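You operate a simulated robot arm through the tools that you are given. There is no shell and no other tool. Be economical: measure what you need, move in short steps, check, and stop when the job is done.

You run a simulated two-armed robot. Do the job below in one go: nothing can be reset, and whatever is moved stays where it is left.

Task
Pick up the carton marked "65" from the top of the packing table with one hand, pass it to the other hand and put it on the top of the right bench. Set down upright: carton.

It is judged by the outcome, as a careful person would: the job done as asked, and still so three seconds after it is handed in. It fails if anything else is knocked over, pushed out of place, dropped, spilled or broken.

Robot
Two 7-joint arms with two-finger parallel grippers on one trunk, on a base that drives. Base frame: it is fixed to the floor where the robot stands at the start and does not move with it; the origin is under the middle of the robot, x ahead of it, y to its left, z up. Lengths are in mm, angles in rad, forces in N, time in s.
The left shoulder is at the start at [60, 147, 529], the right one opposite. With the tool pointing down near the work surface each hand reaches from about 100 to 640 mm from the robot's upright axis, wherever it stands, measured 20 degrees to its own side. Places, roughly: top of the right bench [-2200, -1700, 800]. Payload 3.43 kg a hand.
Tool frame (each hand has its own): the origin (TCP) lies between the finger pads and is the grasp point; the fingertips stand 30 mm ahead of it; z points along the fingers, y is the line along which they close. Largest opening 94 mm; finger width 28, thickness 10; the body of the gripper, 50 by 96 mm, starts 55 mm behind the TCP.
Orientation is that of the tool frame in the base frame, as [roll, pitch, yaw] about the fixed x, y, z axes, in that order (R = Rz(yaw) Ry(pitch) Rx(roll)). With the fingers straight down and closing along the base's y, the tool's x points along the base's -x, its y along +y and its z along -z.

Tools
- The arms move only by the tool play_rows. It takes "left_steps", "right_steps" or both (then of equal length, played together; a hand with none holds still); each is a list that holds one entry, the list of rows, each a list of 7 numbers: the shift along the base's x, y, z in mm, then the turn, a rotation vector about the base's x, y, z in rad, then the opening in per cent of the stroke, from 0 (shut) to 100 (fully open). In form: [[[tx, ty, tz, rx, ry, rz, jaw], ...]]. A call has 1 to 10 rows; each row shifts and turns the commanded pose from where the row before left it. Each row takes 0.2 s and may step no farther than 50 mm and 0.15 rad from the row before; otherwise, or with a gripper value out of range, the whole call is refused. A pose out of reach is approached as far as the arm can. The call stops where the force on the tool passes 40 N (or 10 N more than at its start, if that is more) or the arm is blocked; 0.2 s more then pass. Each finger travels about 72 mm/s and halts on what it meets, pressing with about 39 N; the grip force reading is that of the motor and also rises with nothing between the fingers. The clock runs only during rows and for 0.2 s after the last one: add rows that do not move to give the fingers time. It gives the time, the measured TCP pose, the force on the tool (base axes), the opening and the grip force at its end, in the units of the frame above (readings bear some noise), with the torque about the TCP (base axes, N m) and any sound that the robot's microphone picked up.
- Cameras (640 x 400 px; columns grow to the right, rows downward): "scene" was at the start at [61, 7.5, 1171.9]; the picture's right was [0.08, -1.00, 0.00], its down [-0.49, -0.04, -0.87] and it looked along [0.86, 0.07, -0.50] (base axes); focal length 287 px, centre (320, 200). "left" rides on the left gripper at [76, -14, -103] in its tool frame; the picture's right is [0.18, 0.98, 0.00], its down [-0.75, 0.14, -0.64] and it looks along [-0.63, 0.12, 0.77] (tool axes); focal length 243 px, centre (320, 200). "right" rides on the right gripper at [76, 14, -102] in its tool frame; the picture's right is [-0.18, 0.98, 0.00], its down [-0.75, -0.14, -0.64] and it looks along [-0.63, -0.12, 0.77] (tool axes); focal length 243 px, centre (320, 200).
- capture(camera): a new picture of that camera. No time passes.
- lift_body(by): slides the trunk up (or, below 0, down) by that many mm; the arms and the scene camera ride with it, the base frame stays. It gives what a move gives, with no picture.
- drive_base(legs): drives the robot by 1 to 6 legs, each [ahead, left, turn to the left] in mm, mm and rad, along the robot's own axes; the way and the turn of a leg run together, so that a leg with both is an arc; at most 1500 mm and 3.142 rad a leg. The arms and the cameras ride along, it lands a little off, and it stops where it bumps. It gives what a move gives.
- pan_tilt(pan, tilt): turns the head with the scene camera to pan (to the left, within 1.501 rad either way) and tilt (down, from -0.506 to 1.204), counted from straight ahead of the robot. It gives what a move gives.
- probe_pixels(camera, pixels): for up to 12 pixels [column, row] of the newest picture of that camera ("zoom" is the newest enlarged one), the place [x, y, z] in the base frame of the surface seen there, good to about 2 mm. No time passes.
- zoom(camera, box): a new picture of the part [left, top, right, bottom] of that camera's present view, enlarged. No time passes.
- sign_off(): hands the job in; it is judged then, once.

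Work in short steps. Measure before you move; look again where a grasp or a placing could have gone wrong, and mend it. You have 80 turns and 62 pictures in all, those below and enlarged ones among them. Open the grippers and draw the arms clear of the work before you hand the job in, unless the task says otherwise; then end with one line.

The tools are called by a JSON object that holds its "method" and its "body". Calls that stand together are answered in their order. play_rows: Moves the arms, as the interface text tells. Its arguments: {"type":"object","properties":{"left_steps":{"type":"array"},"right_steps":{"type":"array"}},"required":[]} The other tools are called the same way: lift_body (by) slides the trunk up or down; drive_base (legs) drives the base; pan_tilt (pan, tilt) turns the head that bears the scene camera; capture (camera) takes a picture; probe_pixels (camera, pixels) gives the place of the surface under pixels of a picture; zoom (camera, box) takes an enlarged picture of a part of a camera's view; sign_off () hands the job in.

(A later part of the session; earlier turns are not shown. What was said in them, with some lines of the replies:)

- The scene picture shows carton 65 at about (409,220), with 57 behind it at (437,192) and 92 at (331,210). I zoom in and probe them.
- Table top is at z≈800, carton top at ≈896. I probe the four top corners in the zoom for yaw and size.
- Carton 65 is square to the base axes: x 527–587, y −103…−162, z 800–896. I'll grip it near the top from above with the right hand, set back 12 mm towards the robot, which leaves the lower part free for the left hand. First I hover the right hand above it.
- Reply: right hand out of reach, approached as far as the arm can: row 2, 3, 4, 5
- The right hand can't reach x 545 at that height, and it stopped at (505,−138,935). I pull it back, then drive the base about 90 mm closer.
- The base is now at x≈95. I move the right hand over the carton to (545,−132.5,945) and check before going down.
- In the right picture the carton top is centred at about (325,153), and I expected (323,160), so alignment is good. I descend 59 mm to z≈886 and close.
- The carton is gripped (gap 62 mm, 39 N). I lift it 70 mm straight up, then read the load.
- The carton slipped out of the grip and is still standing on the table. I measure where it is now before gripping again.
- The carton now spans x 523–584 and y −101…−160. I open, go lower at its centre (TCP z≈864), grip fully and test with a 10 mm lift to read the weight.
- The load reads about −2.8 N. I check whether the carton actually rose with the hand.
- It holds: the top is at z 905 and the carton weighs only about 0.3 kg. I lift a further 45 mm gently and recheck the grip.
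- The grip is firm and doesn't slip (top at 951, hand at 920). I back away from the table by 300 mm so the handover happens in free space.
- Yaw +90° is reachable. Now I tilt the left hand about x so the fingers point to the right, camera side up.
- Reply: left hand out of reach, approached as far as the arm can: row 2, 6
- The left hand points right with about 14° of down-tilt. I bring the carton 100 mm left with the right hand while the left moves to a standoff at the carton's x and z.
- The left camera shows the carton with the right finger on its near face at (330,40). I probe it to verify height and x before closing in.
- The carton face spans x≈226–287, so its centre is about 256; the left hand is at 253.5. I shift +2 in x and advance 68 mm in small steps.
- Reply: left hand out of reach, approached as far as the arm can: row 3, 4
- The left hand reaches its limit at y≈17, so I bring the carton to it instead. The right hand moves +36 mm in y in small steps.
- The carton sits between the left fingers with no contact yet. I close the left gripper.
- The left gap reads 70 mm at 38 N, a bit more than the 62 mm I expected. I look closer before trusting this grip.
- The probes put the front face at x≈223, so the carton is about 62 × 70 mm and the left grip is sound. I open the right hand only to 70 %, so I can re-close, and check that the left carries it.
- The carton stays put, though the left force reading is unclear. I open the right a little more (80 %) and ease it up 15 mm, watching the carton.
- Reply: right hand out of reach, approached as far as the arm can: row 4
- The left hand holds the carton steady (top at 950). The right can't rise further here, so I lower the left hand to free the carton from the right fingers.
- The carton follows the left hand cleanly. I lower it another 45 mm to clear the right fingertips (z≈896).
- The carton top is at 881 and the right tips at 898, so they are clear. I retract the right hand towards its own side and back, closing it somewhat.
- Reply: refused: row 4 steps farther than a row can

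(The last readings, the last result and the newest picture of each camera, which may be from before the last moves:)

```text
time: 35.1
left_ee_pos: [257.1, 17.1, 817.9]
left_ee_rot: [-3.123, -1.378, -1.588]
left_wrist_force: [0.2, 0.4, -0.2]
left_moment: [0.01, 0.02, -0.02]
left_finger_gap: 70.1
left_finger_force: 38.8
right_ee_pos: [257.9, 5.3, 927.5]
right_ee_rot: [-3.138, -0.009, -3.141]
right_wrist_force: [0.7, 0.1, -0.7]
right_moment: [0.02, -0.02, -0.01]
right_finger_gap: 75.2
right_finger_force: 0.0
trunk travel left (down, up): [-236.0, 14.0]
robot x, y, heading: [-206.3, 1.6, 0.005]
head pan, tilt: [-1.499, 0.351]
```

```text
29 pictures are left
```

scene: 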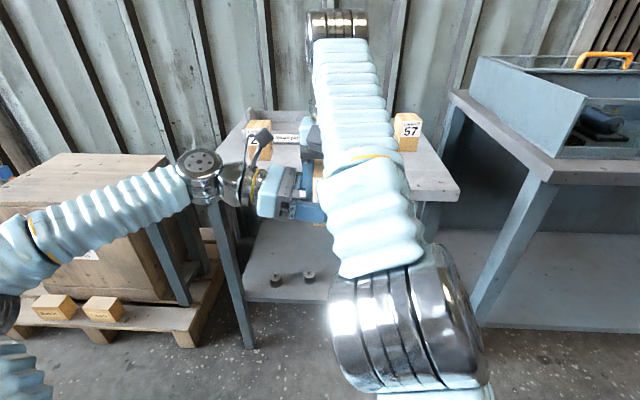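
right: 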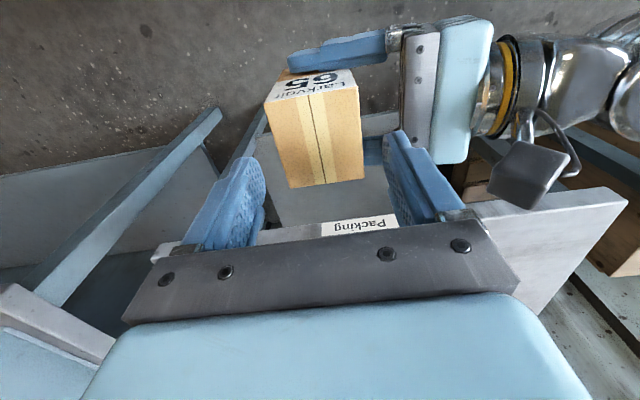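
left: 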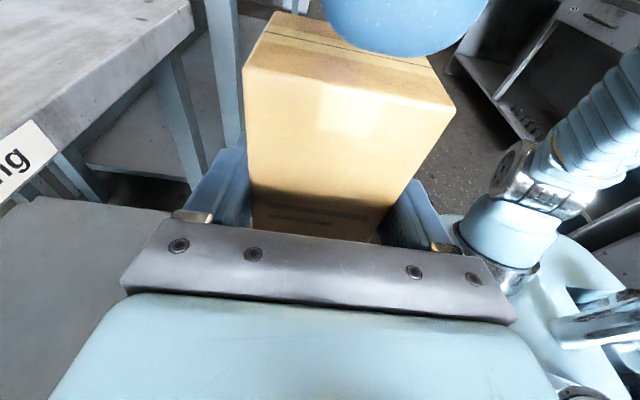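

The call was refused because one step was too long. I resend it with smaller rows.

{"method": "play_rows", "body": {"right_steps": [[[0, -35, 0, 0, 0, 0, 80], [0, -35, 0, 0, 0, 0, 80], [-20, -35, 0, 0, 0, 0, 80], [-30, -30, 0, 0, 0, 0, 80], [-35, -30, 0, 0, 0, 0, 80], [-40, -20, 10, 0, 0, 0, 60], [-40, 0, 10, 0, 0, 0, 60]]]}}

{"method": "capture", "body": {"camera": "scene"}}

```text
time: 36.7
left_ee_pos: [257.4, 15.9, 819.0]
left_ee_rot: [-3.128, -1.377, -1.589]
left_wrist_force: [0.2, 0.6, 0.0]
left_moment: [-0.02, -0.03, -0.02]
left_finger_gap: 70.3
left_finger_force: 38.9
right_ee_pos: [92.8, -181.2, 953.8]
right_ee_rot: [-3.141, -0.003, 3.139]
right_wrist_force: [0.0, 0.9, 0.0]
right_moment: [0.0, 0.03, -0.01]
right_finger_gap: 56.4
right_finger_force: 0.0
trunk travel left (down, up): [-236.0, 14.0]
robot x, y, heading: [-205.4, 0.1, -0.006]
head pan, tilt: [-1.499, 0.351]
```

```text
28 pictures are left
```

scene: 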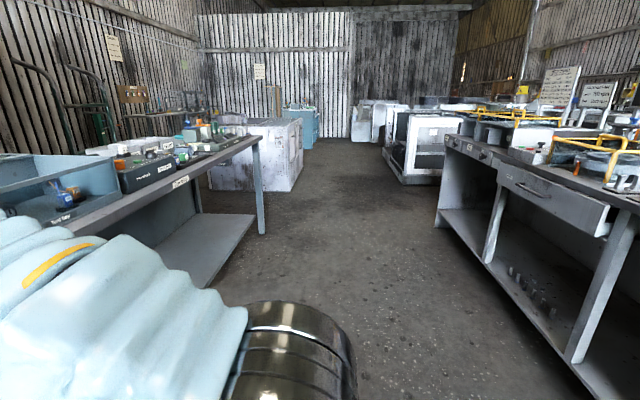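

The handover is complete. Now I map the surroundings: the bench on the right of the picture (drawers) and the aisle, by probing points.

{"method": "probe_pixels", "body": {"camera": "scene", "pixels": [[255, 140], [262, 230], [445, 137], [440, 225], [575, 185], [560, 172], [630, 205], [480, 145], [515, 145], [570, 360], [400, 180], [300, 190]]}}

{"method": "drive_base", "body": {"legs": [[-150, 0, 0], [0, 0, -1.2]]}}

{"method": "capture", "body": {"camera": "scene"}}

```text
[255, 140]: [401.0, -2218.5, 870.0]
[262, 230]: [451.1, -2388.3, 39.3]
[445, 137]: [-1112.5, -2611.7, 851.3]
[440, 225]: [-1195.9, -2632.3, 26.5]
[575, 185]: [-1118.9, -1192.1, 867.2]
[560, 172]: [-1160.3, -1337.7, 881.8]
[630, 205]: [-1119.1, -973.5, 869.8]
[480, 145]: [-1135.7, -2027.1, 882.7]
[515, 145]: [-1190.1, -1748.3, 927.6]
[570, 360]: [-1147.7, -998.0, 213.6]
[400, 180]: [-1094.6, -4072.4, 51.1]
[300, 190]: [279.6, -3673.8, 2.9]
```

```text
time: 41.0
left_ee_pos: [-172.4, -422.6, 819.2]
left_ee_rot: [-3.124, -1.378, -2.786]
left_wrist_force: [0.5, 0.5, -0.2]
left_moment: [0.0, -0.02, 0.01]
left_finger_gap: 69.9
left_finger_force: 39.5
right_ee_pos: [-416.2, -343.7, 953.4]
right_ee_rot: [3.141, 0.0, 1.944]
right_wrist_force: [0.3, -0.1, 0.7]
right_moment: [0.0, 0.01, 0.01]
right_finger_gap: 56.4
right_finger_force: 0.1
trunk travel left (down, up): [-236.0, 14.0]
robot x, y, heading: [-359.4, 1.8, -1.2]
head pan, tilt: [-1.499, 0.351]
```

```text
27 pictures are left
```

scene: 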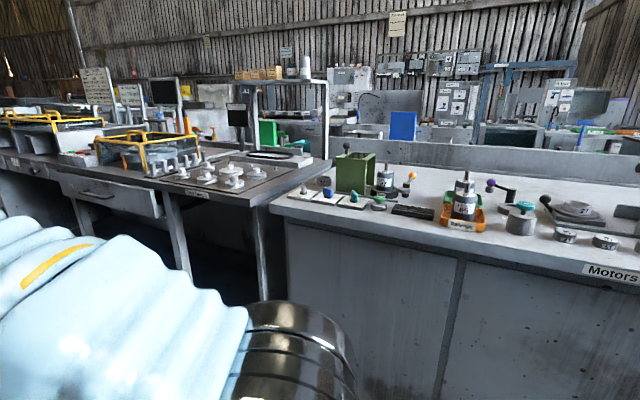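

A row of benches stands at x≈−1120. The right bench target (−2200,−1700,800) should appear near pixel (231,142); I zoom and probe there.

{"method": "zoom", "body": {"camera": "scene", "box": [0, 60, 340, 260]}}

{"method": "probe_pixels", "body": {"camera": "scene", "pixels": [[20, 120], [50, 120], [100, 115], [130, 132], [150, 120], [210, 130], [231, 142], [290, 150], [260, 192], [180, 185], [330, 200], [100, 170]]}}

```text
1.88 times, centred on (170, 160) of scene
```

zoom: 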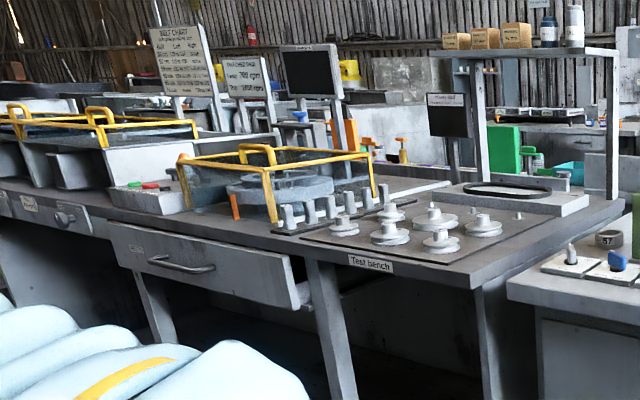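

```text
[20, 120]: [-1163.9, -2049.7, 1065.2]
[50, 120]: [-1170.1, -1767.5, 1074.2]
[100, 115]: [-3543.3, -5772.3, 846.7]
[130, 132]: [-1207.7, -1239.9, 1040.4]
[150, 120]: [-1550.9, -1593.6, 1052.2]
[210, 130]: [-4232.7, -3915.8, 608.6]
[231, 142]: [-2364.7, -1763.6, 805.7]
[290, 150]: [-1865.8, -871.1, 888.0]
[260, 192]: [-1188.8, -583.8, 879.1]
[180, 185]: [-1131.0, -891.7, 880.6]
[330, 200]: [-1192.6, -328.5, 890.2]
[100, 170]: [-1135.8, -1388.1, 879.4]
```

The right bench (z≈805) shows at (−2364,−1764), behind the test bench row, so I need a way round. I turn to face down the aisle (−y), drive part of the way, and look right.

{"method": "drive_base", "body": {"legs": [[0, 0, -0.371], [1400, 0, 0]]}}

{"method": "pan_tilt", "body": {"pan": -0.6, "tilt": 0.3}}

{"method": "capture", "body": {"camera": "scene"}}

```text
time: 49.1
left_ee_pos: [-339.6, -1859.8, 819.2]
left_ee_rot: [-3.124, -1.38, 3.125]
left_wrist_force: [-0.6, 1.0, -0.4]
left_moment: [0.02, -0.01, -0.01]
left_finger_gap: 70.1
left_finger_force: 39.2
right_ee_pos: [-537.3, -1695.3, 952.8]
right_ee_rot: [3.141, 0.001, 1.569]
right_wrist_force: [0.9, -0.2, 0.0]
right_moment: [0.02, 0.02, 0.01]
right_finger_gap: 56.5
right_finger_force: 0.1
trunk travel left (down, up): [-236.0, 14.0]
robot x, y, heading: [-354.1, -1395.4, -1.572]
head pan, tilt: [-1.499, 0.351]
```

```text
time: 50.3
left_ee_pos: [-340.3, -1858.2, 819.5]
left_ee_rot: [-3.125, -1.38, 3.125]
left_wrist_force: [0.4, -0.1, 0.2]
left_moment: [-0.01, -0.01, -0.01]
left_finger_gap: 70.0
left_finger_force: 39.4
right_ee_pos: [-537.6, -1696.0, 953.6]
right_ee_rot: [3.141, 0.0, 1.57]
right_wrist_force: [-0.1, 0.3, 0.8]
right_moment: [0.03, 0.0, -0.02]
right_finger_gap: 56.6
right_finger_force: 0.1
trunk travel left (down, up): [-236.0, 14.0]
robot x, y, heading: [-356.7, -1394.4, -1.575]
head pan, tilt: [-0.6, 0.3]
```

```text
25 pictures are left
```

scene: 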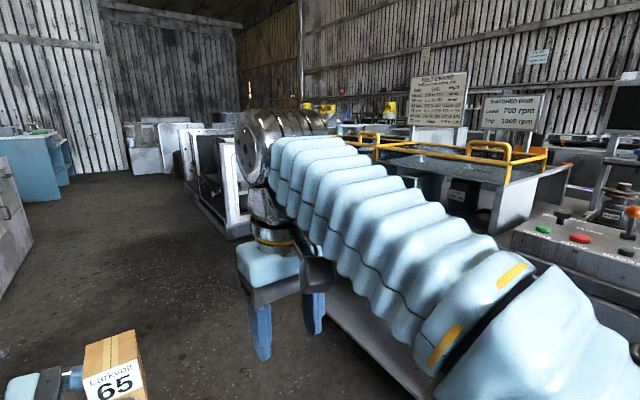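

The aisle ahead is clear, but the right arm hides the right side. I drive a further 1100 mm and look to the right again.

{"method": "probe_pixels", "body": {"camera": "scene", "pixels": [[215, 235], [190, 175], [20, 180], [30, 240], [150, 172], [230, 220]]}}

{"method": "drive_base", "body": {"legs": [[1100, 0, 0]]}}

{"method": "pan_tilt", "body": {"pan": -1.3, "tilt": 0.3}}

{"method": "capture", "body": {"camera": "scene"}}

```text
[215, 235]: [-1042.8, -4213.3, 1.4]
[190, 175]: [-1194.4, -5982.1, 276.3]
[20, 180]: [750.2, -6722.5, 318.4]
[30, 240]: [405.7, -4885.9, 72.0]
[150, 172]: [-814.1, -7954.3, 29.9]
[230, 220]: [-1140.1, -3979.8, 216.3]
```

```text
time: 56.0
left_ee_pos: [-338.0, -2964.6, 818.8]
left_ee_rot: [-3.126, -1.38, 3.126]
left_wrist_force: [0.5, -0.5, -0.3]
left_moment: [0.0, -0.04, -0.01]
left_finger_gap: 70.1
left_finger_force: 39.2
right_ee_pos: [-537.3, -2801.4, 954.5]
right_ee_rot: [-3.14, 0.002, 1.571]
right_wrist_force: [0.1, 0.2, 0.0]
right_moment: [-0.01, -0.02, -0.01]
right_finger_gap: 56.5
right_finger_force: 0.0
trunk travel left (down, up): [-236.0, 14.0]
robot x, y, heading: [-355.9, -2504.5, -1.571]
head pan, tilt: [-0.6, 0.3]
```

```text
time: 57.0
left_ee_pos: [-338.0, -2965.1, 819.5]
left_ee_rot: [-3.125, -1.378, 3.127]
left_wrist_force: [-0.4, 0.0, 0.4]
left_moment: [-0.01, -0.03, -0.02]
left_finger_gap: 70.0
left_finger_force: 39.0
right_ee_pos: [-535.4, -2801.9, 953.9]
right_ee_rot: [3.141, -0.001, 1.57]
right_wrist_force: [0.1, -0.5, 0.3]
right_moment: [-0.02, -0.01, -0.01]
right_finger_gap: 56.7
right_finger_force: 0.2
trunk travel left (down, up): [-236.0, 14.0]
robot x, y, heading: [-353.8, -2499.8, -1.568]
head pan, tilt: [-1.3, 0.3]
```

```text
24 pictures are left
```

scene: 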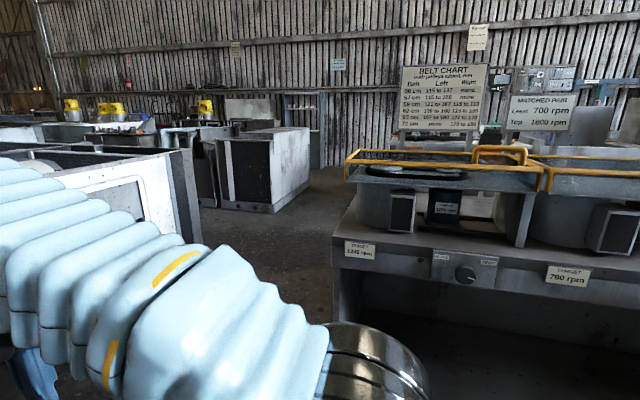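

There is a gap between the test bench's end (col 335) and the white machine (col 190). I measure its width.

{"method": "probe_pixels", "body": {"camera": "scene", "pixels": [[336, 310], [336, 245], [190, 190], [200, 230], [290, 240], [260, 270], [320, 200], [230, 208], [272, 212], [305, 185], [350, 205], [345, 330]]}}

```text
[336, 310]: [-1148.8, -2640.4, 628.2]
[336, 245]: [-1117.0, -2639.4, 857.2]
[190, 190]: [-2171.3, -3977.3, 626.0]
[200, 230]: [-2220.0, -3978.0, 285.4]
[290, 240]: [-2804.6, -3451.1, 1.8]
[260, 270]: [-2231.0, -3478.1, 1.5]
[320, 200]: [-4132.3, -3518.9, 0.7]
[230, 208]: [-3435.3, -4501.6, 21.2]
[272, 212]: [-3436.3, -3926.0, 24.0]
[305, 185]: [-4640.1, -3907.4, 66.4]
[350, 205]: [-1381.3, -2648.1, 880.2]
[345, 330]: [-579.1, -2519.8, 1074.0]
```

The gap is about 1300 mm wide (y −2640 to −3977). I drive to y≈−3300, turn right to face −x, go 900 mm and look.

{"method": "drive_base", "body": {"legs": [[800, 0, 0], [0, 0, -1.571], [900, 0, 0]]}}

{"method": "pan_tilt", "body": {"pan": -0.75, "tilt": 0.3}}

{"method": "capture", "body": {"camera": "scene"}}

```text
time: 69.5
left_ee_pos: [-1717.8, -3330.6, 819.2]
left_ee_rot: [-3.125, -1.379, 1.556]
left_wrist_force: [0.1, -0.1, -0.8]
left_moment: [-0.04, -0.02, -0.02]
left_finger_gap: 69.9
left_finger_force: 38.9
right_ee_pos: [-1555.5, -3132.3, 955.0]
right_ee_rot: [3.14, -0.001, 0.001]
right_wrist_force: [-0.9, -0.2, -0.5]
right_moment: [0.0, 0.0, 0.01]
right_finger_gap: 56.5
right_finger_force: 0.1
trunk travel left (down, up): [-236.0, 14.0]
robot x, y, heading: [-1255.9, -3315.6, 3.142]
head pan, tilt: [-1.3, 0.3]
```

```text
time: 70.5
left_ee_pos: [-1717.7, -3329.7, 820.1]
left_ee_rot: [-3.124, -1.379, 1.555]
left_wrist_force: [-0.9, -0.2, 0.9]
left_moment: [-0.03, 0.0, 0.01]
left_finger_gap: 70.2
left_finger_force: 39.4
right_ee_pos: [-1556.5, -3131.9, 953.6]
right_ee_rot: [-3.141, 0.001, 0.0]
right_wrist_force: [0.5, 0.1, -0.2]
right_moment: [0.0, -0.01, 0.01]
right_finger_gap: 56.2
right_finger_force: 0.0
trunk travel left (down, up): [-236.0, 14.0]
robot x, y, heading: [-1255.4, -3314.6, 3.138]
head pan, tilt: [-0.75, 0.3]
```

```text
23 pictures are left
```

scene: 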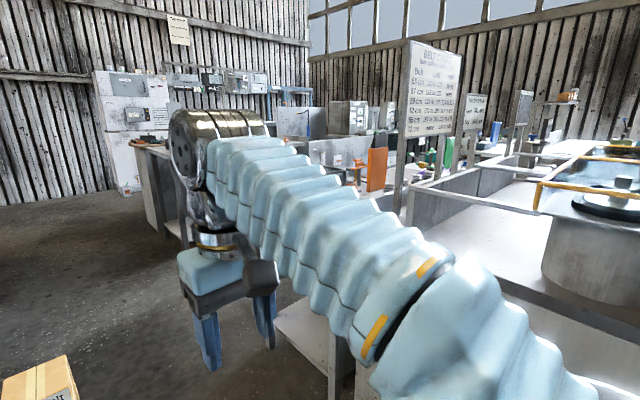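

Nothing blocks ahead. I drive 1000 mm more along −x and look right towards the target bench.

{"method": "drive_base", "body": {"legs": [[1000, 0, 0]]}}

{"method": "pan_tilt", "body": {"pan": -1.4, "tilt": 0.35}}

{"method": "capture", "body": {"camera": "scene"}}

```text
time: 75.7
left_ee_pos: [-2723.2, -3326.9, 818.9]
left_ee_rot: [-3.124, -1.379, 1.55]
left_wrist_force: [0.0, -0.1, -0.6]
left_moment: [-0.02, -0.04, -0.04]
left_finger_gap: 69.8
left_finger_force: 39.0
right_ee_pos: [-2557.5, -3127.3, 953.6]
right_ee_rot: [3.14, -0.001, -0.005]
right_wrist_force: [-0.2, 0.2, -0.4]
right_moment: [0.0, 0.01, -0.03]
right_finger_gap: 56.5
right_finger_force: 0.0
trunk travel left (down, up): [-236.0, 14.0]
robot x, y, heading: [-2259.6, -3311.7, 3.133]
head pan, tilt: [-0.75, 0.3]
```

```text
time: 76.7
left_ee_pos: [-2722.3, -3326.1, 819.6]
left_ee_rot: [-3.124, -1.378, 1.551]
left_wrist_force: [-1.2, -0.4, 0.5]
left_moment: [-0.01, -0.03, -0.03]
left_finger_gap: 70.1
left_finger_force: 38.8
right_ee_pos: [-2559.7, -3128.8, 953.9]
right_ee_rot: [3.141, -0.001, -0.006]
right_wrist_force: [-1.0, -0.7, -0.1]
right_moment: [-0.01, 0.01, 0.02]
right_finger_gap: 56.5
right_finger_force: 0.1
trunk travel left (down, up): [-236.0, 14.0]
robot x, y, heading: [-2258.2, -3309.1, 3.136]
head pan, tilt: [-1.4, 0.351]
```

```text
22 pictures are left
```

scene: 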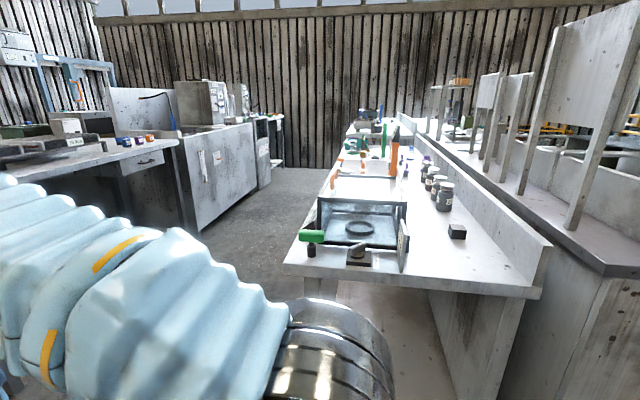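

A bench running along y appears at centre (290–540 cols). I zoom in for labels and free space and probe its extent.

{"method": "zoom", "body": {"camera": "scene", "box": [260, 90, 560, 300]}}

{"method": "probe_pixels", "body": {"camera": "scene", "pixels": [[290, 264], [525, 285], [430, 262], [345, 185], [335, 150], [440, 220], [460, 190], [505, 255], [330, 225], [395, 180], [350, 120], [150, 155]]}}

```text
1.90 times, centred on (410, 195) of scene
```

zoom: 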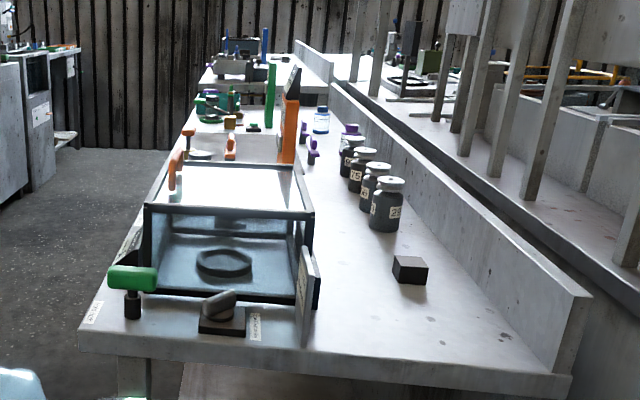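

```text
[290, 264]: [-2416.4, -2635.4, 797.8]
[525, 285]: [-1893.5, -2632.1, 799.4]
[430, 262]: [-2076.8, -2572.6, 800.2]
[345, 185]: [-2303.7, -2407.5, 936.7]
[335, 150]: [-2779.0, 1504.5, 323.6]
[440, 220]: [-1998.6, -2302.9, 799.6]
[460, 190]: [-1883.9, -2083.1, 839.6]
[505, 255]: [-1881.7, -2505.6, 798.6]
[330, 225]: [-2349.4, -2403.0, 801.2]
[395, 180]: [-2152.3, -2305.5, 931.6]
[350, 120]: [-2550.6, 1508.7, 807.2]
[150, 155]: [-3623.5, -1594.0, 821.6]
```

This is the right bench: top z≈800, x −2416…−1870, south end at y≈−2640, with free space around (−2060,−2570). I'll put the carton there from the south, so first I test turning the left hand towards the robot's forward direction here in free air.

{"method": "play_rows", "body": {"left_steps": [[[0, -10, 0, 0, 0, 0.15, 0], [0, -10, 0, 0, 0, 0.15, 0], [0, -10, 0, 0, 0, 0.15, 0], [0, -10, 0, 0, 0, 0.15, 0], [0, -10, 0, 0, 0, 0.15, 0], [0, -10, 0, 0, 0, 0.15, 0], [0, -10, 0, 0, 0, 0.15, 0], [0, -10, 0, 0, 0, 0.15, 0], [0, -10, 0, 0, 0, 0.15, 0], [0, -10, 0, 0, 0, 0.15, 0]]]}}

```text
time: 78.9
left_ee_pos: [-2723.4, -3425.3, 818.1]
left_ee_rot: [-3.127, -1.378, 3.055]
left_wrist_force: [0.1, -0.9, -0.5]
left_moment: [-0.02, -0.04, -0.05]
left_finger_gap: 70.1
left_finger_force: 39.0
right_ee_pos: [-2559.0, -3128.1, 954.0]
right_ee_rot: [3.141, -0.001, -0.004]
right_wrist_force: [0.1, 0.0, 0.2]
right_moment: [0.04, -0.01, 0.0]
right_finger_gap: 56.4
right_finger_force: 0.0
trunk travel left (down, up): [-236.0, 14.0]
robot x, y, heading: [-2261.1, -3311.3, 3.137]
head pan, tilt: [-1.4, 0.351]
```

The hand now points forward and can reach there. I raise the carton 60 mm and then turn the robot to face the bench end (+y), keeping clear at y≈−3311.

{"method": "play_rows", "body": {"left_steps": [[[0, 0, 15, 0, 0, 0.08, 0], [0, 0, 20, 0, 0, 0, 0], [0, 0, 20, 0, 0, 0, 0], [0, 0, 0, 0, 0, 0, 0]]]}}

{"method": "drive_base", "body": {"legs": [[0, 0, -1.571], [0, -310, 0]]}}

{"method": "pan_tilt", "body": {"pan": 0.0, "tilt": 0.5}}

{"method": "capture", "body": {"camera": "scene"}}

```text
time: 79.9
left_ee_pos: [-2723.2, -3426.2, 874.4]
left_ee_rot: [-3.124, -1.38, 3.128]
left_wrist_force: [0.1, -0.2, 0.4]
left_moment: [0.02, -0.04, -0.03]
left_finger_gap: 70.0
left_finger_force: 38.9
right_ee_pos: [-2559.0, -3127.7, 953.7]
right_ee_rot: [3.141, 0.001, -0.007]
right_wrist_force: [0.4, 0.4, 0.3]
right_moment: [-0.02, 0.02, 0.0]
right_finger_gap: 56.3
right_finger_force: 0.1
trunk travel left (down, up): [-236.0, 14.0]
robot x, y, heading: [-2261.8, -3315.4, 3.139]
head pan, tilt: [-1.4, 0.351]
```

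```text
time: 85.9
left_ee_pos: [-2060.3, -2851.2, 873.6]
left_ee_rot: [-3.124, -1.379, 1.547]
left_wrist_force: [-0.4, -0.1, 0.0]
left_moment: [-0.03, 0.0, 0.02]
left_finger_gap: 70.0
left_finger_force: 39.0
right_ee_pos: [-1764.9, -3018.1, 952.3]
right_ee_rot: [-3.138, 0.0, -1.587]
right_wrist_force: [-0.7, 0.2, -0.6]
right_moment: [-0.02, -0.04, -0.01]
right_finger_gap: 56.5
right_finger_force: 0.1
trunk travel left (down, up): [-236.0, 14.0]
robot x, y, heading: [-1950.3, -3316.9, 1.555]
head pan, tilt: [-1.4, 0.351]
```

```text
time: 87.4
left_ee_pos: [-2060.0, -2852.2, 873.3]
left_ee_rot: [-3.125, -1.378, 1.549]
left_wrist_force: [-0.6, -1.1, -0.4]
left_moment: [0.0, -0.01, -0.03]
left_finger_gap: 70.0
left_finger_force: 39.1
right_ee_pos: [-1764.4, -3018.1, 952.9]
right_ee_rot: [-3.14, 0.001, -1.586]
right_wrist_force: [-0.1, 0.6, 0.4]
right_moment: [0.01, 0.02, -0.01]
right_finger_gap: 56.3
right_finger_force: 0.1
trunk travel left (down, up): [-236.0, 14.0]
robot x, y, heading: [-1948.6, -3315.5, 1.553]
head pan, tilt: [0.0, 0.499]
```

```text
20 pictures are left
```

scene: 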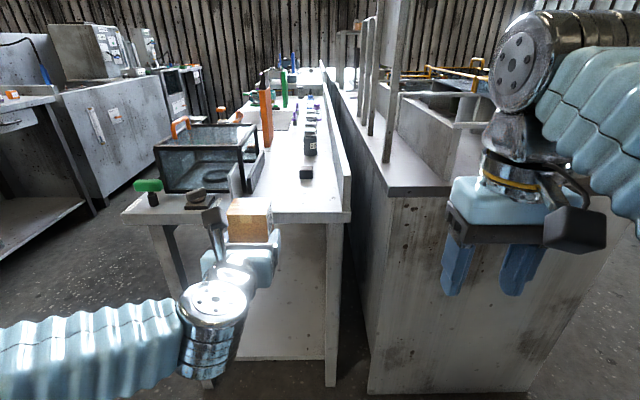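

The carton (250,220) lines up with the free corner. I probe the obstacles around the spot: the white tab at (235,182), the black block at (306,172), and the bench edges.

{"method": "zoom", "body": {"camera": "scene", "box": [120, 110, 370, 270]}}

{"method": "probe_pixels", "body": {"camera": "scene", "pixels": [[235, 180], [241, 190], [305, 174], [300, 200], [285, 190], [320, 212], [345, 208], [260, 175], [215, 192], [250, 207], [285, 175]]}}

```text
2.50 times, centred on (245, 190) of scene
```

zoom: 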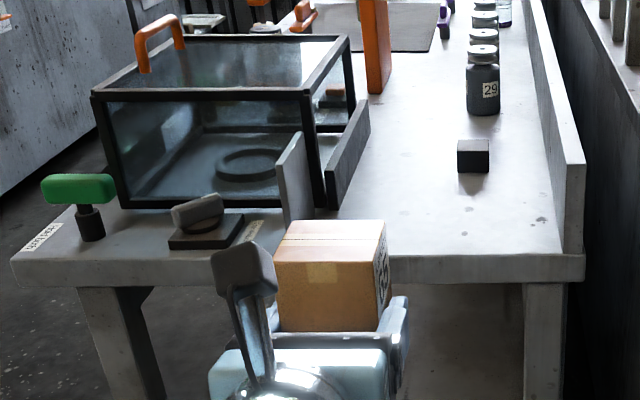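

```text
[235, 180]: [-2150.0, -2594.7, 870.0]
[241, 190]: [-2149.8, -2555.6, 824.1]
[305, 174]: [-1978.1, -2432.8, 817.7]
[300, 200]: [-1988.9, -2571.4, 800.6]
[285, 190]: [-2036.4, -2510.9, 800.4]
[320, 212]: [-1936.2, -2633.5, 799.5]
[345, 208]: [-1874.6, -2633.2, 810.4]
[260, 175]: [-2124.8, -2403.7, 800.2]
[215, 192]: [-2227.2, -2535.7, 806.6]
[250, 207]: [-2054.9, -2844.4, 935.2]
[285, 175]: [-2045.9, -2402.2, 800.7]
```

The free area around x≈−2030, y≈−2575 is clear: the tab is at x −2150, the block at y −2433, and the carton bottom (≈840) is above the bench. I drive ahead 262 mm and 28 mm right.

{"method": "drive_base", "body": {"legs": [[262, -28, 0]]}}

{"method": "capture", "body": {"camera": "left"}}

{"method": "zoom", "body": {"camera": "scene", "box": [120, 110, 440, 310]}}

```text
time: 89.3
left_ee_pos: [-2029.3, -2588.5, 873.5]
left_ee_rot: [-3.124, -1.379, 1.548]
left_wrist_force: [1.1, -0.4, -0.3]
left_moment: [-0.05, 0.01, 0.0]
left_finger_gap: 70.3
left_finger_force: 39.5
right_ee_pos: [-1731.6, -2754.8, 954.3]
right_ee_rot: [3.14, 0.0, -1.587]
right_wrist_force: [0.2, 0.4, 0.3]
right_moment: [0.01, 0.0, 0.01]
right_finger_gap: 56.4
right_finger_force: 0.1
trunk travel left (down, up): [-236.0, 14.0]
robot x, y, heading: [-1916.9, -3048.7, 1.556]
head pan, tilt: [0.0, 0.499]
```

```text
18 pictures are left
```

left: 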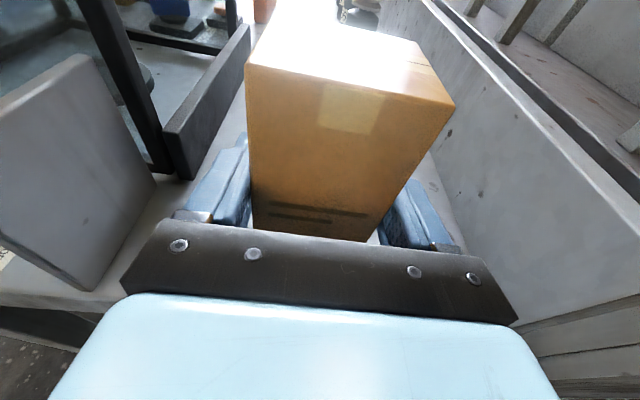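

```text
2.00 times, centred on (280, 210) of scene
```

zoom: 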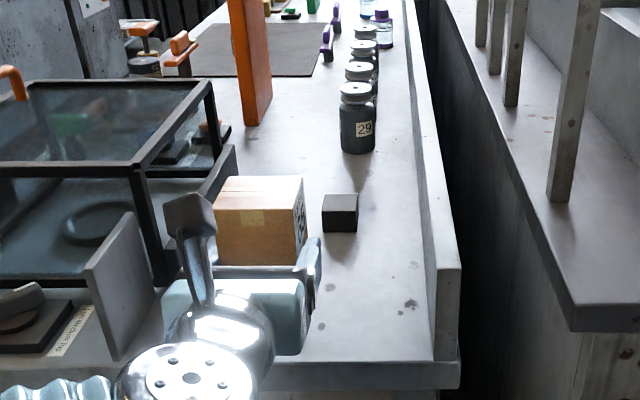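

Positioned: TCP is at (−2029,−2588) with the carton bottom around 839. I lower 32 mm and check the top height for the final few mm.

{"method": "play_rows", "body": {"left_steps": [[[0, 0, -10, 0, 0, 0, 0], [0, 0, -10, 0, 0, 0, 0], [0, 0, -7, 0, 0, 0, 0], [0, 0, -5, 0, 0, 0, 0], [0, 0, 0, 0, 0, 0, 0]]]}}

{"method": "capture", "body": {"camera": "left"}}

{"method": "probe_pixels", "body": {"camera": "left", "pixels": [[275, 55], [420, 85], [290, 20], [400, 50], [260, 75], [440, 105], [270, 205], [370, 230], [345, 60]]}}

```text
time: 90.5
left_ee_pos: [-2028.1, -2587.6, 842.7]
left_ee_rot: [-3.123, -1.38, 1.55]
left_wrist_force: [0.5, -0.7, -0.7]
left_moment: [-0.02, 0.04, -0.02]
left_finger_gap: 70.0
left_finger_force: 38.9
right_ee_pos: [-1731.9, -2754.2, 954.9]
right_ee_rot: [3.142, 0.0, -1.586]
right_wrist_force: [-0.1, 0.1, 0.4]
right_moment: [-0.01, -0.03, 0.03]
right_finger_gap: 56.0
right_finger_force: 0.1
trunk travel left (down, up): [-236.0, 14.0]
robot x, y, heading: [-1915.3, -3049.5, 1.557]
head pan, tilt: [0.0, 0.499]
```

```text
16 pictures are left
```

left: 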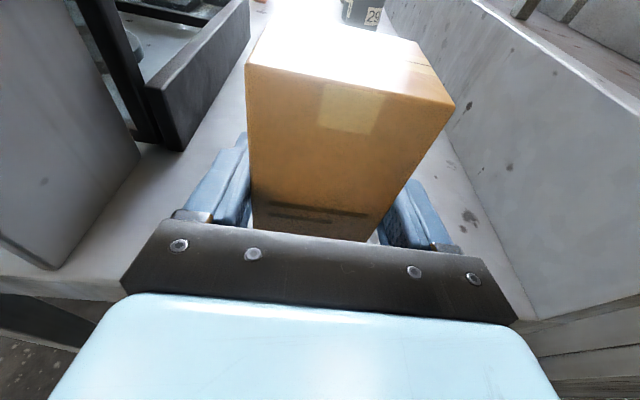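

```text
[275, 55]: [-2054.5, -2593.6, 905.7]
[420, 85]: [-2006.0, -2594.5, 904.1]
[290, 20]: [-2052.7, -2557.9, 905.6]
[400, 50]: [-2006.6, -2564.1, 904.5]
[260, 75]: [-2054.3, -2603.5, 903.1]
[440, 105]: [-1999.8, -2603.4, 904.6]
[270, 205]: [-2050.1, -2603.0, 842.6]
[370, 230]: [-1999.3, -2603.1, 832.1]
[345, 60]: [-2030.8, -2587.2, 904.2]
```

The top is level at ≈905 against 896 when seated, so about 8 mm remain. I lower in small steps and watch the force.

{"method": "play_rows", "body": {"left_steps": [[[0, 0, -3, 0, 0, 0, 0], [0, 0, -2, 0, 0, 0, 0], [0, 0, -1.5, 0, 0, 0, 0], [0, 0, -1, 0, 0, 0, 0], [0, 0, 0, 0, 0, 0, 0]]]}}

{"method": "play_rows", "body": {"left_steps": [[[0, 0, -1, 0, 0, 0, 0], [0, 0, 0, 0, 0, 0, 0]]]}}

```text
time: 91.7
left_ee_pos: [-2028.4, -2588.4, 835.1]
left_ee_rot: [-3.125, -1.38, 1.548]
left_wrist_force: [-0.3, -0.3, -0.9]
left_moment: [-0.04, 0.0, 0.0]
left_finger_gap: 70.1
left_finger_force: 38.7
right_ee_pos: [-1732.8, -2752.7, 954.5]
right_ee_rot: [-3.141, 0.001, -1.587]
right_wrist_force: [0.9, 0.1, 0.5]
right_moment: [-0.01, -0.03, 0.02]
right_finger_gap: 56.5
right_finger_force: 0.0
trunk travel left (down, up): [-236.0, 14.0]
robot x, y, heading: [-1916.0, -3054.0, 1.555]
head pan, tilt: [0.0, 0.499]
```

```text
time: 92.3
left_ee_pos: [-2026.4, -2588.7, 833.8]
left_ee_rot: [-3.124, -1.379, 1.548]
left_wrist_force: [0.2, -0.4, -0.2]
left_moment: [-0.04, 0.0, -0.01]
left_finger_gap: 70.1
left_finger_force: 39.0
right_ee_pos: [-1732.4, -2754.8, 954.0]
right_ee_rot: [3.141, 0.0, -1.585]
right_wrist_force: [0.5, 0.5, 0.7]
right_moment: [-0.01, 0.02, 0.02]
right_finger_gap: 56.4
right_finger_force: 0.1
trunk travel left (down, up): [-236.0, 14.0]
robot x, y, heading: [-1915.7, -3050.6, 1.549]
head pan, tilt: [0.0, 0.499]
```

No contact force yet. I go 1 mm at a time for two more steps.

{"method": "play_rows", "body": {"left_steps": [[[0, 0, -1, 0, 0, 0, 0], [0, 0, 0, 0, 0, 0, 0]]]}}

{"method": "play_rows", "body": {"left_steps": [[[0, 0, -1, 0, 0, 0, 0], [0, 0, 0, 0, 0, 0, 0]]]}}

{"method": "capture", "body": {"camera": "left"}}

{"method": "probe_pixels", "body": {"camera": "left", "pixels": [[275, 55], [420, 85], [290, 20], [400, 50], [345, 60]]}}

```text
time: 92.9
left_ee_pos: [-2027.9, -2588.1, 832.7]
left_ee_rot: [-3.126, -1.382, 1.549]
left_wrist_force: [-1.0, -0.2, 2.8]
left_moment: [0.13, -0.12, 0.05]
left_finger_gap: 70.2
left_finger_force: 39.4
right_ee_pos: [-1732.5, -2754.3, 952.9]
right_ee_rot: [-3.141, 0.0, -1.586]
right_wrist_force: [-0.8, 0.3, 0.4]
right_moment: [0.01, 0.01, 0.0]
right_finger_gap: 56.4
right_finger_force: 0.2
trunk travel left (down, up): [-236.0, 14.0]
robot x, y, heading: [-1917.4, -3050.5, 1.554]
head pan, tilt: [0.0, 0.499]
```

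```text
time: 93.5
left_ee_pos: [-2029.1, -2588.6, 832.4]
left_ee_rot: [-3.13, -1.381, 1.552]
left_wrist_force: [-2.1, 2.3, 11.2]
left_moment: [0.56, -0.38, 0.17]
left_finger_gap: 70.1
left_finger_force: 39.7
right_ee_pos: [-1733.6, -2755.0, 954.4]
right_ee_rot: [3.142, -0.001, -1.587]
right_wrist_force: [-0.6, -1.0, 0.3]
right_moment: [0.03, 0.01, 0.02]
right_finger_gap: 56.5
right_finger_force: 0.0
trunk travel left (down, up): [-236.0, 14.0]
robot x, y, heading: [-1916.2, -3054.2, 1.559]
head pan, tilt: [0.0, 0.499]
```

```text
15 pictures are left
```

left: 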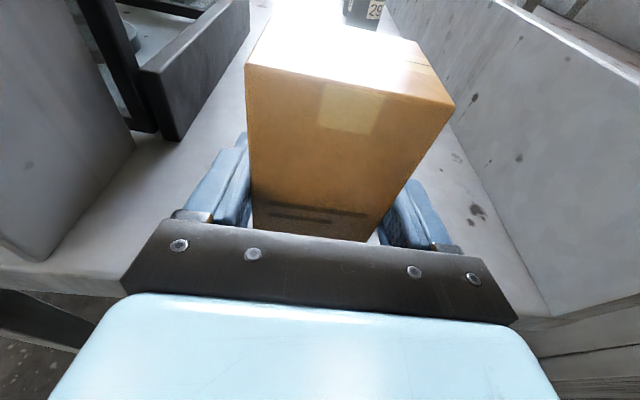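

```text
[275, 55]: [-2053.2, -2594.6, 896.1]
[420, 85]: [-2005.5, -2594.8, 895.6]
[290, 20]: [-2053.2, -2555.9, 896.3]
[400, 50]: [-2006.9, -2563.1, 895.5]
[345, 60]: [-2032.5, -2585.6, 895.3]
```

It is seated (11 N upward, top level at 896). I ease 0.5 mm up, open the left gripper fully, then look.

{"method": "play_rows", "body": {"left_steps": [[[0, 0, 0.5, 0, 0, 0, 0], [0, 0, 0, 0, 0, 0, 85], [0, 0, 0, 0, 0, 0, 100], [0, 0, 0, 0, 0, 0, 100], [0, 0, 0, 0, 0, 0, 100]]]}}

{"method": "capture", "body": {"camera": "left"}}

```text
time: 94.7
left_ee_pos: [-2028.0, -2588.1, 831.1]
left_ee_rot: [-3.125, -1.379, 1.548]
left_wrist_force: [-0.3, 0.7, -0.2]
left_moment: [0.0, -0.02, 0.01]
left_finger_gap: 93.9
left_finger_force: 0.0
right_ee_pos: [-1732.1, -2755.0, 953.7]
right_ee_rot: [3.141, 0.001, -1.587]
right_wrist_force: [0.4, 0.5, 0.3]
right_moment: [-0.02, 0.02, 0.03]
right_finger_gap: 56.4
right_finger_force: 0.0
trunk travel left (down, up): [-236.0, 14.0]
robot x, y, heading: [-1920.1, -3052.0, 1.554]
head pan, tilt: [0.0, 0.499]
```

```text
14 pictures are left
```

left: 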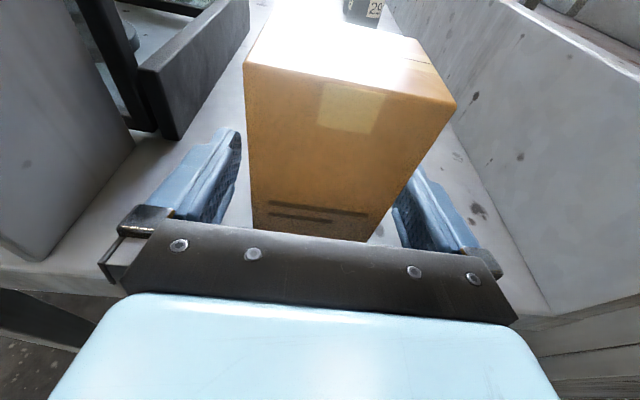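

Both fingers are clear of the carton. I withdraw the left hand 90 mm straight back, then back the base off and look.

{"method": "play_rows", "body": {"left_steps": [[[0, -10, 0, 0, 0, 0, 100], [0, -20, 0, 0, 0, 0, 100], [0, -20, 0, 0, 0, 0, 100], [0, -20, 0, 0, 0, 0, 100], [0, -20, 0, 0, 0, 0, 100], [0, 0, 0, 0, 0, 0, 100]]]}}

{"method": "drive_base", "body": {"legs": [[-200, 0, 0]]}}

{"method": "capture", "body": {"camera": "scene"}}

{"method": "capture", "body": {"camera": "left"}}

```text
time: 96.1
left_ee_pos: [-2020.7, -2667.0, 850.0]
left_ee_rot: [-3.121, -1.379, 1.548]
left_wrist_force: [0.6, 0.9, 0.1]
left_moment: [0.02, 0.0, -0.02]
left_finger_gap: 94.3
left_finger_force: 0.1
left hand out of reach, approached as far as the arm can: row 4, 5
right_ee_pos: [-1731.9, -2754.0, 954.4]
right_ee_rot: [3.141, 0.001, -1.587]
right_wrist_force: [-0.1, 0.7, 0.5]
right_moment: [-0.01, -0.01, 0.0]
right_finger_gap: 56.5
right_finger_force: 0.1
trunk travel left (down, up): [-236.0, 14.0]
robot x, y, heading: [-1916.3, -3053.3, 1.555]
head pan, tilt: [0.0, 0.499]
```

```text
time: 97.7
left_ee_pos: [-2022.9, -2865.4, 850.2]
left_ee_rot: [-3.124, -1.378, 1.549]
left_wrist_force: [0.4, -0.2, -0.4]
left_moment: [0.03, 0.01, 0.0]
left_finger_gap: 94.0
left_finger_force: 0.1
right_ee_pos: [-1735.2, -2953.7, 953.7]
right_ee_rot: [3.141, -0.002, -1.586]
right_wrist_force: [0.0, -0.5, 0.0]
right_moment: [-0.03, 0.02, -0.02]
right_finger_gap: 56.4
right_finger_force: 0.1
trunk travel left (down, up): [-236.0, 14.0]
robot x, y, heading: [-1919.4, -3253.0, 1.554]
head pan, tilt: [0.0, 0.499]
```

```text
13 pictures are left
```

scene: 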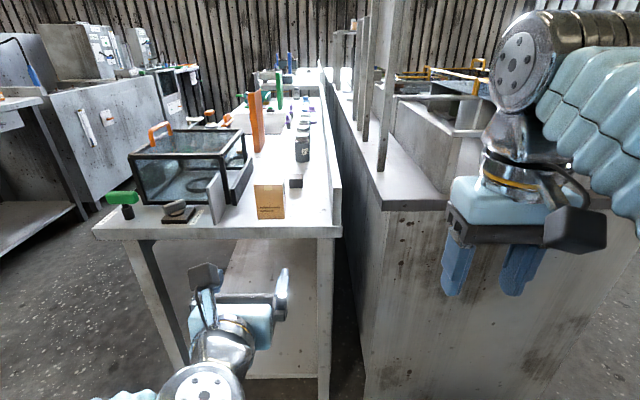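

```text
12 pictures are left
```

left: 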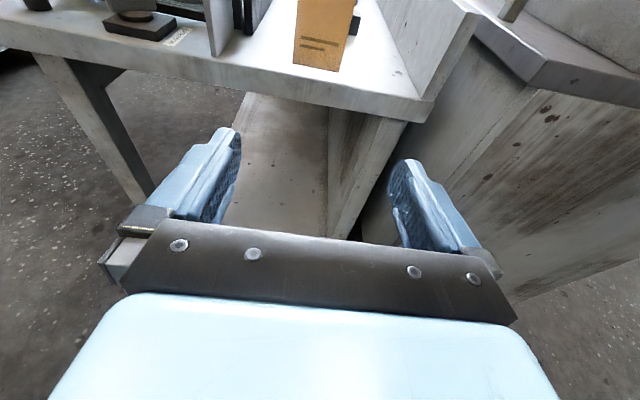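

The carton stands upright on the bench corner with both arms clear. I verify that this bench top is continuous to the given place (y≈−1700).

{"method": "zoom", "body": {"camera": "scene", "box": [200, 60, 360, 220]}}

{"method": "probe_pixels", "body": {"camera": "scene", "pixels": [[285, 165], [275, 140], [280, 128], [285, 115], [315, 110], [318, 95], [240, 125], [262, 190]]}}

```text
2.50 times, centred on (280, 140) of scene
```

zoom: 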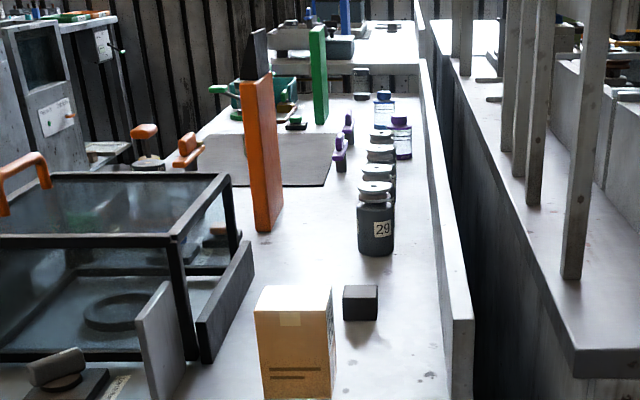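

```text
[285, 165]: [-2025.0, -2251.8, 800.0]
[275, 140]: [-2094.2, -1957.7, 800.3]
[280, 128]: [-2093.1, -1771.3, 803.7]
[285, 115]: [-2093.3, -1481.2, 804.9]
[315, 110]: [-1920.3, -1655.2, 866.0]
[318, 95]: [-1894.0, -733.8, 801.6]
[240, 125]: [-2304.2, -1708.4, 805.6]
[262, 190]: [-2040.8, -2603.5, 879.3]
```

The bench top is continuous at z≈800 from the carton's spot to y≈−1700, so this is the right bench. The carton stands upright and everything around it is undisturbed, so I hand the job in.

{"method": "sign_off", "body": {}}

```text
The job is handed in.
```

Carton 65 was picked up with the right hand, passed to the left, and set upright on the near end of the right bench; the first lift slipped out of the grip, but the carton stayed standing and the second grip held.
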